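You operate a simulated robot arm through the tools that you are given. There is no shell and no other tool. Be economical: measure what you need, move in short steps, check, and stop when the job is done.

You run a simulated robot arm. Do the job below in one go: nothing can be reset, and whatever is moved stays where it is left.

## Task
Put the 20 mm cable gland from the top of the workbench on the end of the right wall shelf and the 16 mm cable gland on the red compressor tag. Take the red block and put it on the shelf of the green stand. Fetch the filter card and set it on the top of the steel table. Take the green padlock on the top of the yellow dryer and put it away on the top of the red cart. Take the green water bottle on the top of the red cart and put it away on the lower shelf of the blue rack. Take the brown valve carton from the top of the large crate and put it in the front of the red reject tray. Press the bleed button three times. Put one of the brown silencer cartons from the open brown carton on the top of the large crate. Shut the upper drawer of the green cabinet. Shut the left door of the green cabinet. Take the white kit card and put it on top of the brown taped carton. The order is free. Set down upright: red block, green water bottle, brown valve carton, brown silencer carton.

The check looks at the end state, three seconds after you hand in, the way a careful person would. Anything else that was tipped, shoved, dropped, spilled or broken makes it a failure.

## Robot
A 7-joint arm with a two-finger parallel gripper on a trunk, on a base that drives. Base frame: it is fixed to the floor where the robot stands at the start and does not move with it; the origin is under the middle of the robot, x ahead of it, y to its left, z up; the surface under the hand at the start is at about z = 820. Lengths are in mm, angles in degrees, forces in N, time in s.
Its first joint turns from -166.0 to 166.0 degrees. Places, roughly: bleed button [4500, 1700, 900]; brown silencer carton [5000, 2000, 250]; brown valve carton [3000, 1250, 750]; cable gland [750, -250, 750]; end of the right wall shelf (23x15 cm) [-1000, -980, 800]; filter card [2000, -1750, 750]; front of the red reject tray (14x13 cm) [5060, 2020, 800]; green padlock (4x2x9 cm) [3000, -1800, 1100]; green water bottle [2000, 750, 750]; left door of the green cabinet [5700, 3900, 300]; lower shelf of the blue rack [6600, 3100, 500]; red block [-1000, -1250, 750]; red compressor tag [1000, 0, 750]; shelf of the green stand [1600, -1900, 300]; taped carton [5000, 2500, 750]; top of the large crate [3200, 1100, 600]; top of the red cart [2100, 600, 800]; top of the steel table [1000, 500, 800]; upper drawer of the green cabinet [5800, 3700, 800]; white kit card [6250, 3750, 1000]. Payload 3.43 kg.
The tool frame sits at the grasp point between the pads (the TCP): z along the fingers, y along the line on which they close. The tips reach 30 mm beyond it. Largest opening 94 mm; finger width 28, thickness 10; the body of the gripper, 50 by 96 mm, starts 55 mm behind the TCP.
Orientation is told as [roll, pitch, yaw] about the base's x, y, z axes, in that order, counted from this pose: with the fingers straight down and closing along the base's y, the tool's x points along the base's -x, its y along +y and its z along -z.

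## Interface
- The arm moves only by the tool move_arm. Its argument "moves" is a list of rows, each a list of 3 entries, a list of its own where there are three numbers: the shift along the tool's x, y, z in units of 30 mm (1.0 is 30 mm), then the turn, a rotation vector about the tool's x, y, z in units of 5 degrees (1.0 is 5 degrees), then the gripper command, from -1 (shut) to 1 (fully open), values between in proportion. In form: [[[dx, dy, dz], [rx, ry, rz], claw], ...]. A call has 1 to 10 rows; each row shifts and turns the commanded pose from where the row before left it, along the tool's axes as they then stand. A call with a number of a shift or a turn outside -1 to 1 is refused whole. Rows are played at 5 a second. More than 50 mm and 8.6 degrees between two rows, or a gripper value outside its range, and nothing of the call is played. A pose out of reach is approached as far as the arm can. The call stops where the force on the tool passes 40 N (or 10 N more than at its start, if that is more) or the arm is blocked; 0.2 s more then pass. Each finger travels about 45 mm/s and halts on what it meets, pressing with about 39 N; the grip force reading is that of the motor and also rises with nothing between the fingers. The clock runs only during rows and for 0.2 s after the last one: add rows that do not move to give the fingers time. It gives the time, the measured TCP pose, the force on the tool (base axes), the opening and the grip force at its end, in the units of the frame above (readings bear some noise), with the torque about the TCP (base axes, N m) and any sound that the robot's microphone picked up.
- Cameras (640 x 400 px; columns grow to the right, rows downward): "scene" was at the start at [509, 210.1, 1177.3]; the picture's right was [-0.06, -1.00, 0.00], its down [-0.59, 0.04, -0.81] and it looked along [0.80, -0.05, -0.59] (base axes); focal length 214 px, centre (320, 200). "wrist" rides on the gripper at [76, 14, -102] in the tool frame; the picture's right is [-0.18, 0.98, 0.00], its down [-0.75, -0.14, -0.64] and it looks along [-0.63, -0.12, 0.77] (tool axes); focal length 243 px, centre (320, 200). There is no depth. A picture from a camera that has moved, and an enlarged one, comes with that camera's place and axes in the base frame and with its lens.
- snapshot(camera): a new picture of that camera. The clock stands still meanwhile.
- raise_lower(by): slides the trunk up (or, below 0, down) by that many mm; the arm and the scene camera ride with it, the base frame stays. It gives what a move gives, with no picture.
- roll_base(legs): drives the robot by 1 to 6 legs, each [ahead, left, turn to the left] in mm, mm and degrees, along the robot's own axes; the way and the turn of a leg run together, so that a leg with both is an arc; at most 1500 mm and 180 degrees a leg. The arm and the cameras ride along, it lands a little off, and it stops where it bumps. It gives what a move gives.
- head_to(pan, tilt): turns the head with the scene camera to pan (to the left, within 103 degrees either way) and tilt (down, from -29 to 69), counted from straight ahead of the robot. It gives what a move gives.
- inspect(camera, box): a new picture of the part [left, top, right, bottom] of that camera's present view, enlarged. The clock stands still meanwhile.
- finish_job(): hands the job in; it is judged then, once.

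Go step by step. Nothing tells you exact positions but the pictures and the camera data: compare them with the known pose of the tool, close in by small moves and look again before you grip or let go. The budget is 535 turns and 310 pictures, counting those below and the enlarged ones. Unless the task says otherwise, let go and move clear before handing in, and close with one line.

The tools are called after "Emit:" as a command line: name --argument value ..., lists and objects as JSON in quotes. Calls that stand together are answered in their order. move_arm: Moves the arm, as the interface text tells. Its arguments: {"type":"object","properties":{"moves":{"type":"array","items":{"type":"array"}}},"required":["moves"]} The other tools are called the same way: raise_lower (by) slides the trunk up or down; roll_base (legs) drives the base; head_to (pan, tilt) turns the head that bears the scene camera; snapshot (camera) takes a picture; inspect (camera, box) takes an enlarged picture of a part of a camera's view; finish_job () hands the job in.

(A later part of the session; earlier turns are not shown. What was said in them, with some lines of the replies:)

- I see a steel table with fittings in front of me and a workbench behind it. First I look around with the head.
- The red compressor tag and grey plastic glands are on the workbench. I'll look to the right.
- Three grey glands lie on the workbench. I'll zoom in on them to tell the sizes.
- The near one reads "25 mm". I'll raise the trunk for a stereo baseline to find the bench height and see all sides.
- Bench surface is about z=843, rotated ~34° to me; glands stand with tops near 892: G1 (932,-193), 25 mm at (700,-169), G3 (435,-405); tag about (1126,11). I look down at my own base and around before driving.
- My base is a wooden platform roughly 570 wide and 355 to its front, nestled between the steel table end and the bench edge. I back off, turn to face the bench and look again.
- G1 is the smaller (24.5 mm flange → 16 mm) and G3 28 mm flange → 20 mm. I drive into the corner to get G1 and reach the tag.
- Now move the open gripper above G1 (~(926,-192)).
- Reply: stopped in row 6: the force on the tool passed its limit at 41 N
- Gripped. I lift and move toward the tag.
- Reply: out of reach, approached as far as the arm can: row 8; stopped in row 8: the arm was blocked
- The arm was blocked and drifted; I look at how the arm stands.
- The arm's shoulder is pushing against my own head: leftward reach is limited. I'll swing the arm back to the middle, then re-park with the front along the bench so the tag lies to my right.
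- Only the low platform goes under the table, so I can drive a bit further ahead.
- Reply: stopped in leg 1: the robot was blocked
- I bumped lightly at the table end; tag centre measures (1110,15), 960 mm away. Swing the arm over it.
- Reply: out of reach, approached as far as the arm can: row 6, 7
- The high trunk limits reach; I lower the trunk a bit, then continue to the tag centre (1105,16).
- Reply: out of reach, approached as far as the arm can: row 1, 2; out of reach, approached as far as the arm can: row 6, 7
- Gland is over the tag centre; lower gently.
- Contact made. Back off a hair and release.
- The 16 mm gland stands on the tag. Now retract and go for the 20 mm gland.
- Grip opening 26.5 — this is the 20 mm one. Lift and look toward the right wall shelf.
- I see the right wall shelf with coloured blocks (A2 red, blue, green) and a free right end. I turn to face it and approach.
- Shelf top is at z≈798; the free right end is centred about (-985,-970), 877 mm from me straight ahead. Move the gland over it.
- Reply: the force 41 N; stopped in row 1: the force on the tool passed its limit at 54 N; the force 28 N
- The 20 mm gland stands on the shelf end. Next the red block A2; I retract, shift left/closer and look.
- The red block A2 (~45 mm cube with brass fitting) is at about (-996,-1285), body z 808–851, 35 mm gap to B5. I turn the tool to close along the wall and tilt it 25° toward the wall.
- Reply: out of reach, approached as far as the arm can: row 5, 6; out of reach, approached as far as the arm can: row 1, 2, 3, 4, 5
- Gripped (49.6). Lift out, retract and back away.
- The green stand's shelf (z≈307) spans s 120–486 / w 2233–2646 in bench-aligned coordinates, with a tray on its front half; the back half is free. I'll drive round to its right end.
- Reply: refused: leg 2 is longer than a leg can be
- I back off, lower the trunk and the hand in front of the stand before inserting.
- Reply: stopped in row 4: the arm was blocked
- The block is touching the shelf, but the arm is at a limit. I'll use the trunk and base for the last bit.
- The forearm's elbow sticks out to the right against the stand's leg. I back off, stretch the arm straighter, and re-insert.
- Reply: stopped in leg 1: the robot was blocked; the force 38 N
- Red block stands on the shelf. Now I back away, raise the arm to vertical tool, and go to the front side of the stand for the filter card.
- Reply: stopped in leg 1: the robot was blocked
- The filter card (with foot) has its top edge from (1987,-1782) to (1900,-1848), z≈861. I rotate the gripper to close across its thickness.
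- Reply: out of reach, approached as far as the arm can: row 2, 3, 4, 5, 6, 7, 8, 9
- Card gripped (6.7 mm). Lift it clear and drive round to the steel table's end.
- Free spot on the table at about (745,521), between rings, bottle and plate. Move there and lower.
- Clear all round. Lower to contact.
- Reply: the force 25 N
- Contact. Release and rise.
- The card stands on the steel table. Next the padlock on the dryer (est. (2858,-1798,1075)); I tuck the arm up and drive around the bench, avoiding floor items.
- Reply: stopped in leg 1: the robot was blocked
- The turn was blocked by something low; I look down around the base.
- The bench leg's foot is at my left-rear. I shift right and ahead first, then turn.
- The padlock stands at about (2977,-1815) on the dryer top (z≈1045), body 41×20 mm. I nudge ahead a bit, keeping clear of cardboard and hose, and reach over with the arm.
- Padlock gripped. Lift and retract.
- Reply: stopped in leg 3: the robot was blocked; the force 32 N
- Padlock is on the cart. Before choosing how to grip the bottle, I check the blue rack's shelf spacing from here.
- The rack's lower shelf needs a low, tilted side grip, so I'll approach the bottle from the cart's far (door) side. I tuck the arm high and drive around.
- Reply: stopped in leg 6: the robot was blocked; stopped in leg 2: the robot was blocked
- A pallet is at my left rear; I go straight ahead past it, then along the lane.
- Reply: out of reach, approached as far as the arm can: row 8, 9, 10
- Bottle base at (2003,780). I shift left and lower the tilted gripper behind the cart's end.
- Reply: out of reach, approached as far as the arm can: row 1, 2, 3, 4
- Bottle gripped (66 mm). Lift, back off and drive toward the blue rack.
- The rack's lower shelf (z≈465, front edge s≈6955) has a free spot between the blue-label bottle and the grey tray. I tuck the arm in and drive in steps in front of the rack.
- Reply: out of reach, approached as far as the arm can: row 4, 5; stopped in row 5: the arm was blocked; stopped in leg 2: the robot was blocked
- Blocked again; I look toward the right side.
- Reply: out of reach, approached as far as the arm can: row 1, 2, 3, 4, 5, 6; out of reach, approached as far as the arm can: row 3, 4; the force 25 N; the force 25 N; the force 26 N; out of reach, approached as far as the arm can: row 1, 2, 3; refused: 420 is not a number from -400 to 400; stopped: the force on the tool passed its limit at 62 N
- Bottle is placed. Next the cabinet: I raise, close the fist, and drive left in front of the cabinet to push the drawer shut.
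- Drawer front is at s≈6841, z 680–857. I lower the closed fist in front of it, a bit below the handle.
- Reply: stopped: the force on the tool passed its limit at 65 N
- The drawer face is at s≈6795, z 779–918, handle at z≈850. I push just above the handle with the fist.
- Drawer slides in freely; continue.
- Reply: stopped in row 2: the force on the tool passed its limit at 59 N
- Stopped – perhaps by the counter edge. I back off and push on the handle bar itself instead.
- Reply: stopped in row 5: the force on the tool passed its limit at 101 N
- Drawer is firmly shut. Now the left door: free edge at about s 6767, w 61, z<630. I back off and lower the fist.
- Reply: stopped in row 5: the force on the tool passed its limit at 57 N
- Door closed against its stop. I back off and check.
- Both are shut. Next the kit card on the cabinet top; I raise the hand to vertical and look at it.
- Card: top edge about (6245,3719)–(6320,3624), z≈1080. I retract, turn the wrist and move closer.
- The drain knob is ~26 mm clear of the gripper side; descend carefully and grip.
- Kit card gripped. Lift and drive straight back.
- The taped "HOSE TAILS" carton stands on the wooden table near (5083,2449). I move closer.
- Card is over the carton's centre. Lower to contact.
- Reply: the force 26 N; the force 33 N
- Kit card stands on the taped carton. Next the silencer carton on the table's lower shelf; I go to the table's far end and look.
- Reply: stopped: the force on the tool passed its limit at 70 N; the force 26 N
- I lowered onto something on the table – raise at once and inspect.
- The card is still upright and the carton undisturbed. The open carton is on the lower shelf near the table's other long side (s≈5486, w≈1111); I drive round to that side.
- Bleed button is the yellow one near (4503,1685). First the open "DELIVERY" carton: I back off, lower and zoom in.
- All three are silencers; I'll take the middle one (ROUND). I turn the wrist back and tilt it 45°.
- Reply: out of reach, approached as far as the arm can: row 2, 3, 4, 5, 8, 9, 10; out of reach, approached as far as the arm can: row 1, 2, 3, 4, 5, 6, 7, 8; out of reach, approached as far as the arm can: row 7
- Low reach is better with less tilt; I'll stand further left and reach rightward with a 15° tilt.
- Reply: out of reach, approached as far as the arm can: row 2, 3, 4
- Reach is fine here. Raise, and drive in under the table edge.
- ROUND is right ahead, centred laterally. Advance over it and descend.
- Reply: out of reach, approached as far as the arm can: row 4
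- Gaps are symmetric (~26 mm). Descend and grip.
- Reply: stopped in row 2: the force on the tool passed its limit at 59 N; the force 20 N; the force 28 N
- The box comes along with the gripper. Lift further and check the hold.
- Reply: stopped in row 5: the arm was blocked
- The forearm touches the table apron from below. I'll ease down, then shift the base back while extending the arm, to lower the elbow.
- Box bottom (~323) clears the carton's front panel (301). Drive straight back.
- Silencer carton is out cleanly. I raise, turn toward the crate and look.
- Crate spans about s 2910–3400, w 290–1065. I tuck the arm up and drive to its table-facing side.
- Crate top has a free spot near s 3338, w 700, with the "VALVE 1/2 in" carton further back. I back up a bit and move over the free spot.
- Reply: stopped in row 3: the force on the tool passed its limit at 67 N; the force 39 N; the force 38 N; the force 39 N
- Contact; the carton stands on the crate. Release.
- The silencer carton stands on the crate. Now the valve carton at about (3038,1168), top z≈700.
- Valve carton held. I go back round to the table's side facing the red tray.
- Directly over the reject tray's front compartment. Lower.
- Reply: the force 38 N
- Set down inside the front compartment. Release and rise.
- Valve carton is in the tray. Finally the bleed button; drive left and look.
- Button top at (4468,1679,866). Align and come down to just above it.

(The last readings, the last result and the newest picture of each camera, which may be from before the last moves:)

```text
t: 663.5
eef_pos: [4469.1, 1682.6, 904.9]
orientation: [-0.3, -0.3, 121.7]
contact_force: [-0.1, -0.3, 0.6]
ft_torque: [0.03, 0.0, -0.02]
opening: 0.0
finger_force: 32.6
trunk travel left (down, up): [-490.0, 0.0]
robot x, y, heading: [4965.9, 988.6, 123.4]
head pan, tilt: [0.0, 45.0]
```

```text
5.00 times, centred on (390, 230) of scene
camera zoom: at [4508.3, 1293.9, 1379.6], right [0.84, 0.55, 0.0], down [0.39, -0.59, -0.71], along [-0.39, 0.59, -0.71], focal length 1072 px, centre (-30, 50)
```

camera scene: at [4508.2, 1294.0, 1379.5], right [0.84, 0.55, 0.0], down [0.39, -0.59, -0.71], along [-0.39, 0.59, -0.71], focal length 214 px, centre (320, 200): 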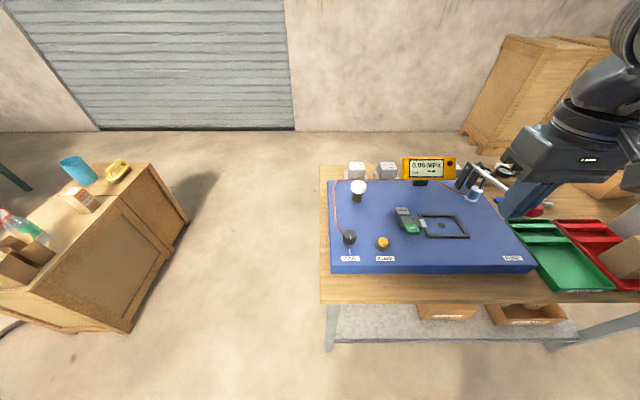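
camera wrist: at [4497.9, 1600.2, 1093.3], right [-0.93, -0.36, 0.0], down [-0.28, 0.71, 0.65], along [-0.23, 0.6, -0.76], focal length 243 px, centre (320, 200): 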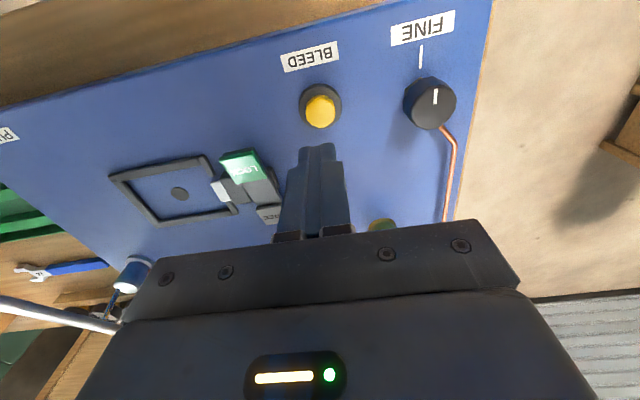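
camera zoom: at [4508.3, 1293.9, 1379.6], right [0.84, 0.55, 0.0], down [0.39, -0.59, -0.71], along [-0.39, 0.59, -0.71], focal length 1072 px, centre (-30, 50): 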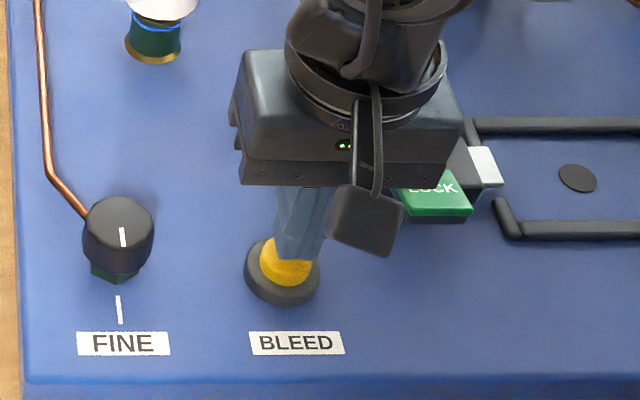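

Emit:
move_arm --moves '[[[0.17, 0.1, 0.15], [0, 0, 0], -1], [[0, 0, 0.1], [0, 0, 0], -1], [[0, 0, 0], [0, 0, 0], -1]]'

Emit:
move_arm --moves '[[[0, 0, 0.1], [0, 0, 0], -1], [[0, 0, 0], [0, 0, 0], -1]]'

Emit:
move_arm --moves '[[[0, 0, 0.1], [0, 0, 0], -1], [[0, 0, 0], [0, 0, 0], -1]]'

```text
t: 664.3
eef_pos: [4468.6, 1675.2, 898.3]
orientation: [-0.3, -0.3, 121.6]
contact_force: [-0.3, 1.2, 2.9]
ft_torque: [0.04, -0.03, 0.03]
opening: 0.0
finger_force: 32.8
trunk travel left (down, up): [-490.0, 0.0]
robot x, y, heading: [4964.0, 992.8, 123.5]
head pan, tilt: [0.0, 45.0]
heard: click
```

```text
t: 664.9
eef_pos: [4468.5, 1675.0, 895.2]
orientation: [-0.3, -0.3, 121.5]
contact_force: [1.6, 2.3, 9.0]
ft_torque: [0.09, -0.06, 0.01]
opening: 0.0
finger_force: 33.7
trunk travel left (down, up): [-490.0, 0.0]
robot x, y, heading: [4963.6, 990.9, 123.1]
head pan, tilt: [0.0, 45.0]
```

```text
t: 665.5
eef_pos: [4468.8, 1674.9, 893.4]
orientation: [-0.2, -0.4, 121.6]
contact_force: [8.1, -2.8, 31.2]
ft_torque: [0.03, -0.26, -0.08]
opening: 0.0
finger_force: 32.7
trunk travel left (down, up): [-490.0, 0.0]
robot x, y, heading: [4964.0, 990.8, 123.4]
head pan, tilt: [0.0, 45.0]
```

First press clicked and bottomed. Release fully, then press a second time.

Emit:
move_arm --moves '[[[0, 0, -0.3], [0, 0, 0], -1], [[0, 0, -0.3], [0, 0, 0], -1], [[0, 0, 0], [0, 0, 0], -1], [[0, 0, 0], [0, 0, 0], -1]]'

Emit:
move_arm --moves '[[[0, 0, 0.25], [0, 0, 0], -1], [[0, 0, 0.25], [0, 0, 0], -1], [[0, 0, 0.05], [0, 0, 0], -1], [[0, 0, 0], [0, 0, 0], -1]]'

Emit:
move_arm --moves '[[[0, 0, -0.3], [0, 0, 0], -1], [[0, 0, -0.3], [0, 0, 0], -1], [[0, 0, 0], [0, 0, 0], -1], [[0, 0, 0], [0, 0, 0], -1]]'

```text
t: 666.5
eef_pos: [4469.0, 1675.7, 909.7]
orientation: [-0.3, -0.2, 121.7]
contact_force: [0.5, 0.3, 0.4]
ft_torque: [-0.03, 0.02, 0.0]
opening: 0.2
finger_force: 32.9
trunk travel left (down, up): [-490.0, 0.0]
robot x, y, heading: [4965.2, 993.7, 123.2]
head pan, tilt: [0.0, 45.0]
```

```text
t: 667.5
eef_pos: [4468.0, 1676.3, 893.3]
orientation: [-0.2, -0.3, 121.7]
contact_force: [1.6, -4.5, 19.7]
ft_torque: [-0.04, -0.07, -0.03]
opening: 0.0
finger_force: 32.9
trunk travel left (down, up): [-490.0, 0.0]
robot x, y, heading: [4960.8, 987.2, 123.2]
head pan, tilt: [0.0, 45.0]
heard: click
```

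```text
t: 668.5
eef_pos: [4467.7, 1675.0, 911.3]
orientation: [-0.2, -0.4, 121.7]
contact_force: [0.4, 0.2, -0.2]
ft_torque: [0.0, 0.0, -0.02]
opening: 0.0
finger_force: 32.9
trunk travel left (down, up): [-490.0, 0.0]
robot x, y, heading: [4969.4, 991.9, 123.4]
head pan, tilt: [0.0, 45.0]
```

Second click. Third press.

Emit:
move_arm --moves '[[[0, 0, 0.25], [0, 0, 0], -1], [[0, 0, 0.25], [0, 0, 0], -1], [[0, 0, 0.07], [0, 0, 0], -1], [[0, 0, 0], [0, 0, 0], -1]]'

Emit:
move_arm --moves '[[[0, 0, -0.5], [0, 0, 0], -1], [[0, 0, -1], [0, 0, 0], -1], [[0, 0, -1], [0, 0, 0], -1], [[0, 0, -1], [0, 0, 0], -1], [[0, 0, -1], [0, 0, 0], -1], [[0, 0, -1], [0, 0, 0], -1], [[0, 0, -1], [0, 0, 0], -1], [[0, 0, -1], [0, 0, 0], -1]]'

Emit:
snapshot --camera "scene"

```text
t: 669.5
eef_pos: [4466.6, 1676.2, 895.5]
orientation: [-0.3, -0.3, 121.7]
contact_force: [1.9, -6.8, 15.1]
ft_torque: [-0.12, -0.11, -0.08]
opening: 0.2
finger_force: 33.3
trunk travel left (down, up): [-490.0, 0.0]
robot x, y, heading: [4963.1, 992.4, 123.5]
head pan, tilt: [0.0, 45.0]
heard: click
```

```text
t: 671.3
eef_pos: [4465.2, 1674.5, 1117.7]
orientation: [-0.2, -0.2, 121.8]
contact_force: [0.7, 0.4, 0.7]
ft_torque: [0.02, 0.03, 0.0]
opening: 0.1
finger_force: 32.9
trunk travel left (down, up): [-490.0, 0.0]
robot x, y, heading: [4961.4, 993.8, 123.3]
head pan, tilt: [0.0, 45.0]
```

```text
68 pictures are left
camera scene: at [4508.0, 1294.0, 1379.4], right [0.84, 0.55, 0.0], down [0.39, -0.59, -0.71], along [-0.39, 0.59, -0.71], focal length 214 px, centre (320, 200)
```

scene: 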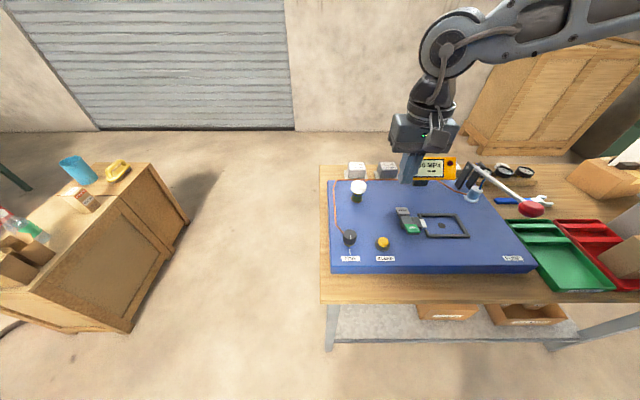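

Three clicks heard and the arm is clear. A last look toward the rack and table to confirm everything stands.

Emit:
roll_base --legs '[[-250, 0, 0]]'

Emit:
head_to --pan -55 --tilt 25

Emit:
inspect --camera "scene" --box '[160, 60, 480, 260]'

```text
t: 673.2
eef_pos: [4604.6, 1464.6, 1118.0]
orientation: [-0.1, -0.2, 121.5]
contact_force: [-0.5, -0.6, 0.0]
ft_torque: [-0.01, -0.02, 0.04]
opening: 0.0
finger_force: 33.2
trunk travel left (down, up): [-490.0, 0.0]
robot x, y, heading: [5103.3, 779.3, 123.2]
head pan, tilt: [0.0, 45.0]
```

```text
t: 674.4
eef_pos: [4606.3, 1464.2, 1117.7]
orientation: [-0.2, -0.3, 121.5]
contact_force: [-0.3, 0.1, 0.4]
ft_torque: [0.0, -0.02, -0.05]
opening: 0.0
finger_force: 32.5
trunk travel left (down, up): [-490.0, 0.0]
robot x, y, heading: [5109.3, 780.5, 122.9]
head pan, tilt: [-55.0, 25.0]
```

```text
2.00 times, centred on (320, 160) of scene
camera zoom: at [4726.3, 1100.9, 1410.0], right [0.93, -0.37, 0.0], down [-0.16, -0.39, -0.91], along [0.34, 0.84, -0.42], focal length 429 px, centre (320, 280)
```

zoom: 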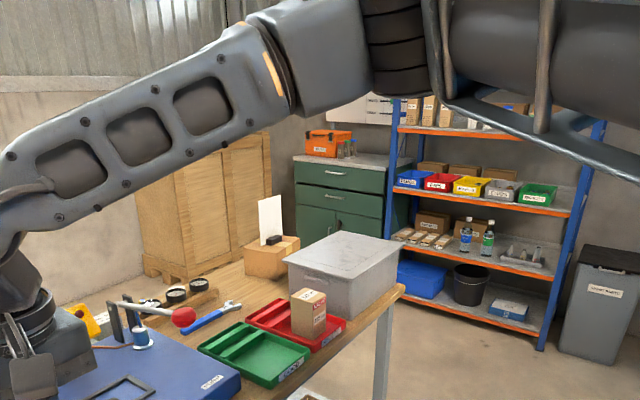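

Everything in view is where it should be: bottle upright on the rack, cabinet shut, kit card on the taped carton, valve carton in the tray. I hand in.

Emit:
finish_job

```text
The job is handed in.
```

I completed all twelve items and handed the job in. In the last pictures I took of each, everything was standing where it belonged. Once I lowered the hand onto the edge of the taped carton. The carton and the kit card on it were undisturbed. The base also stopped against the bench, the table and a pallet a few times, and I saw nothing moved.
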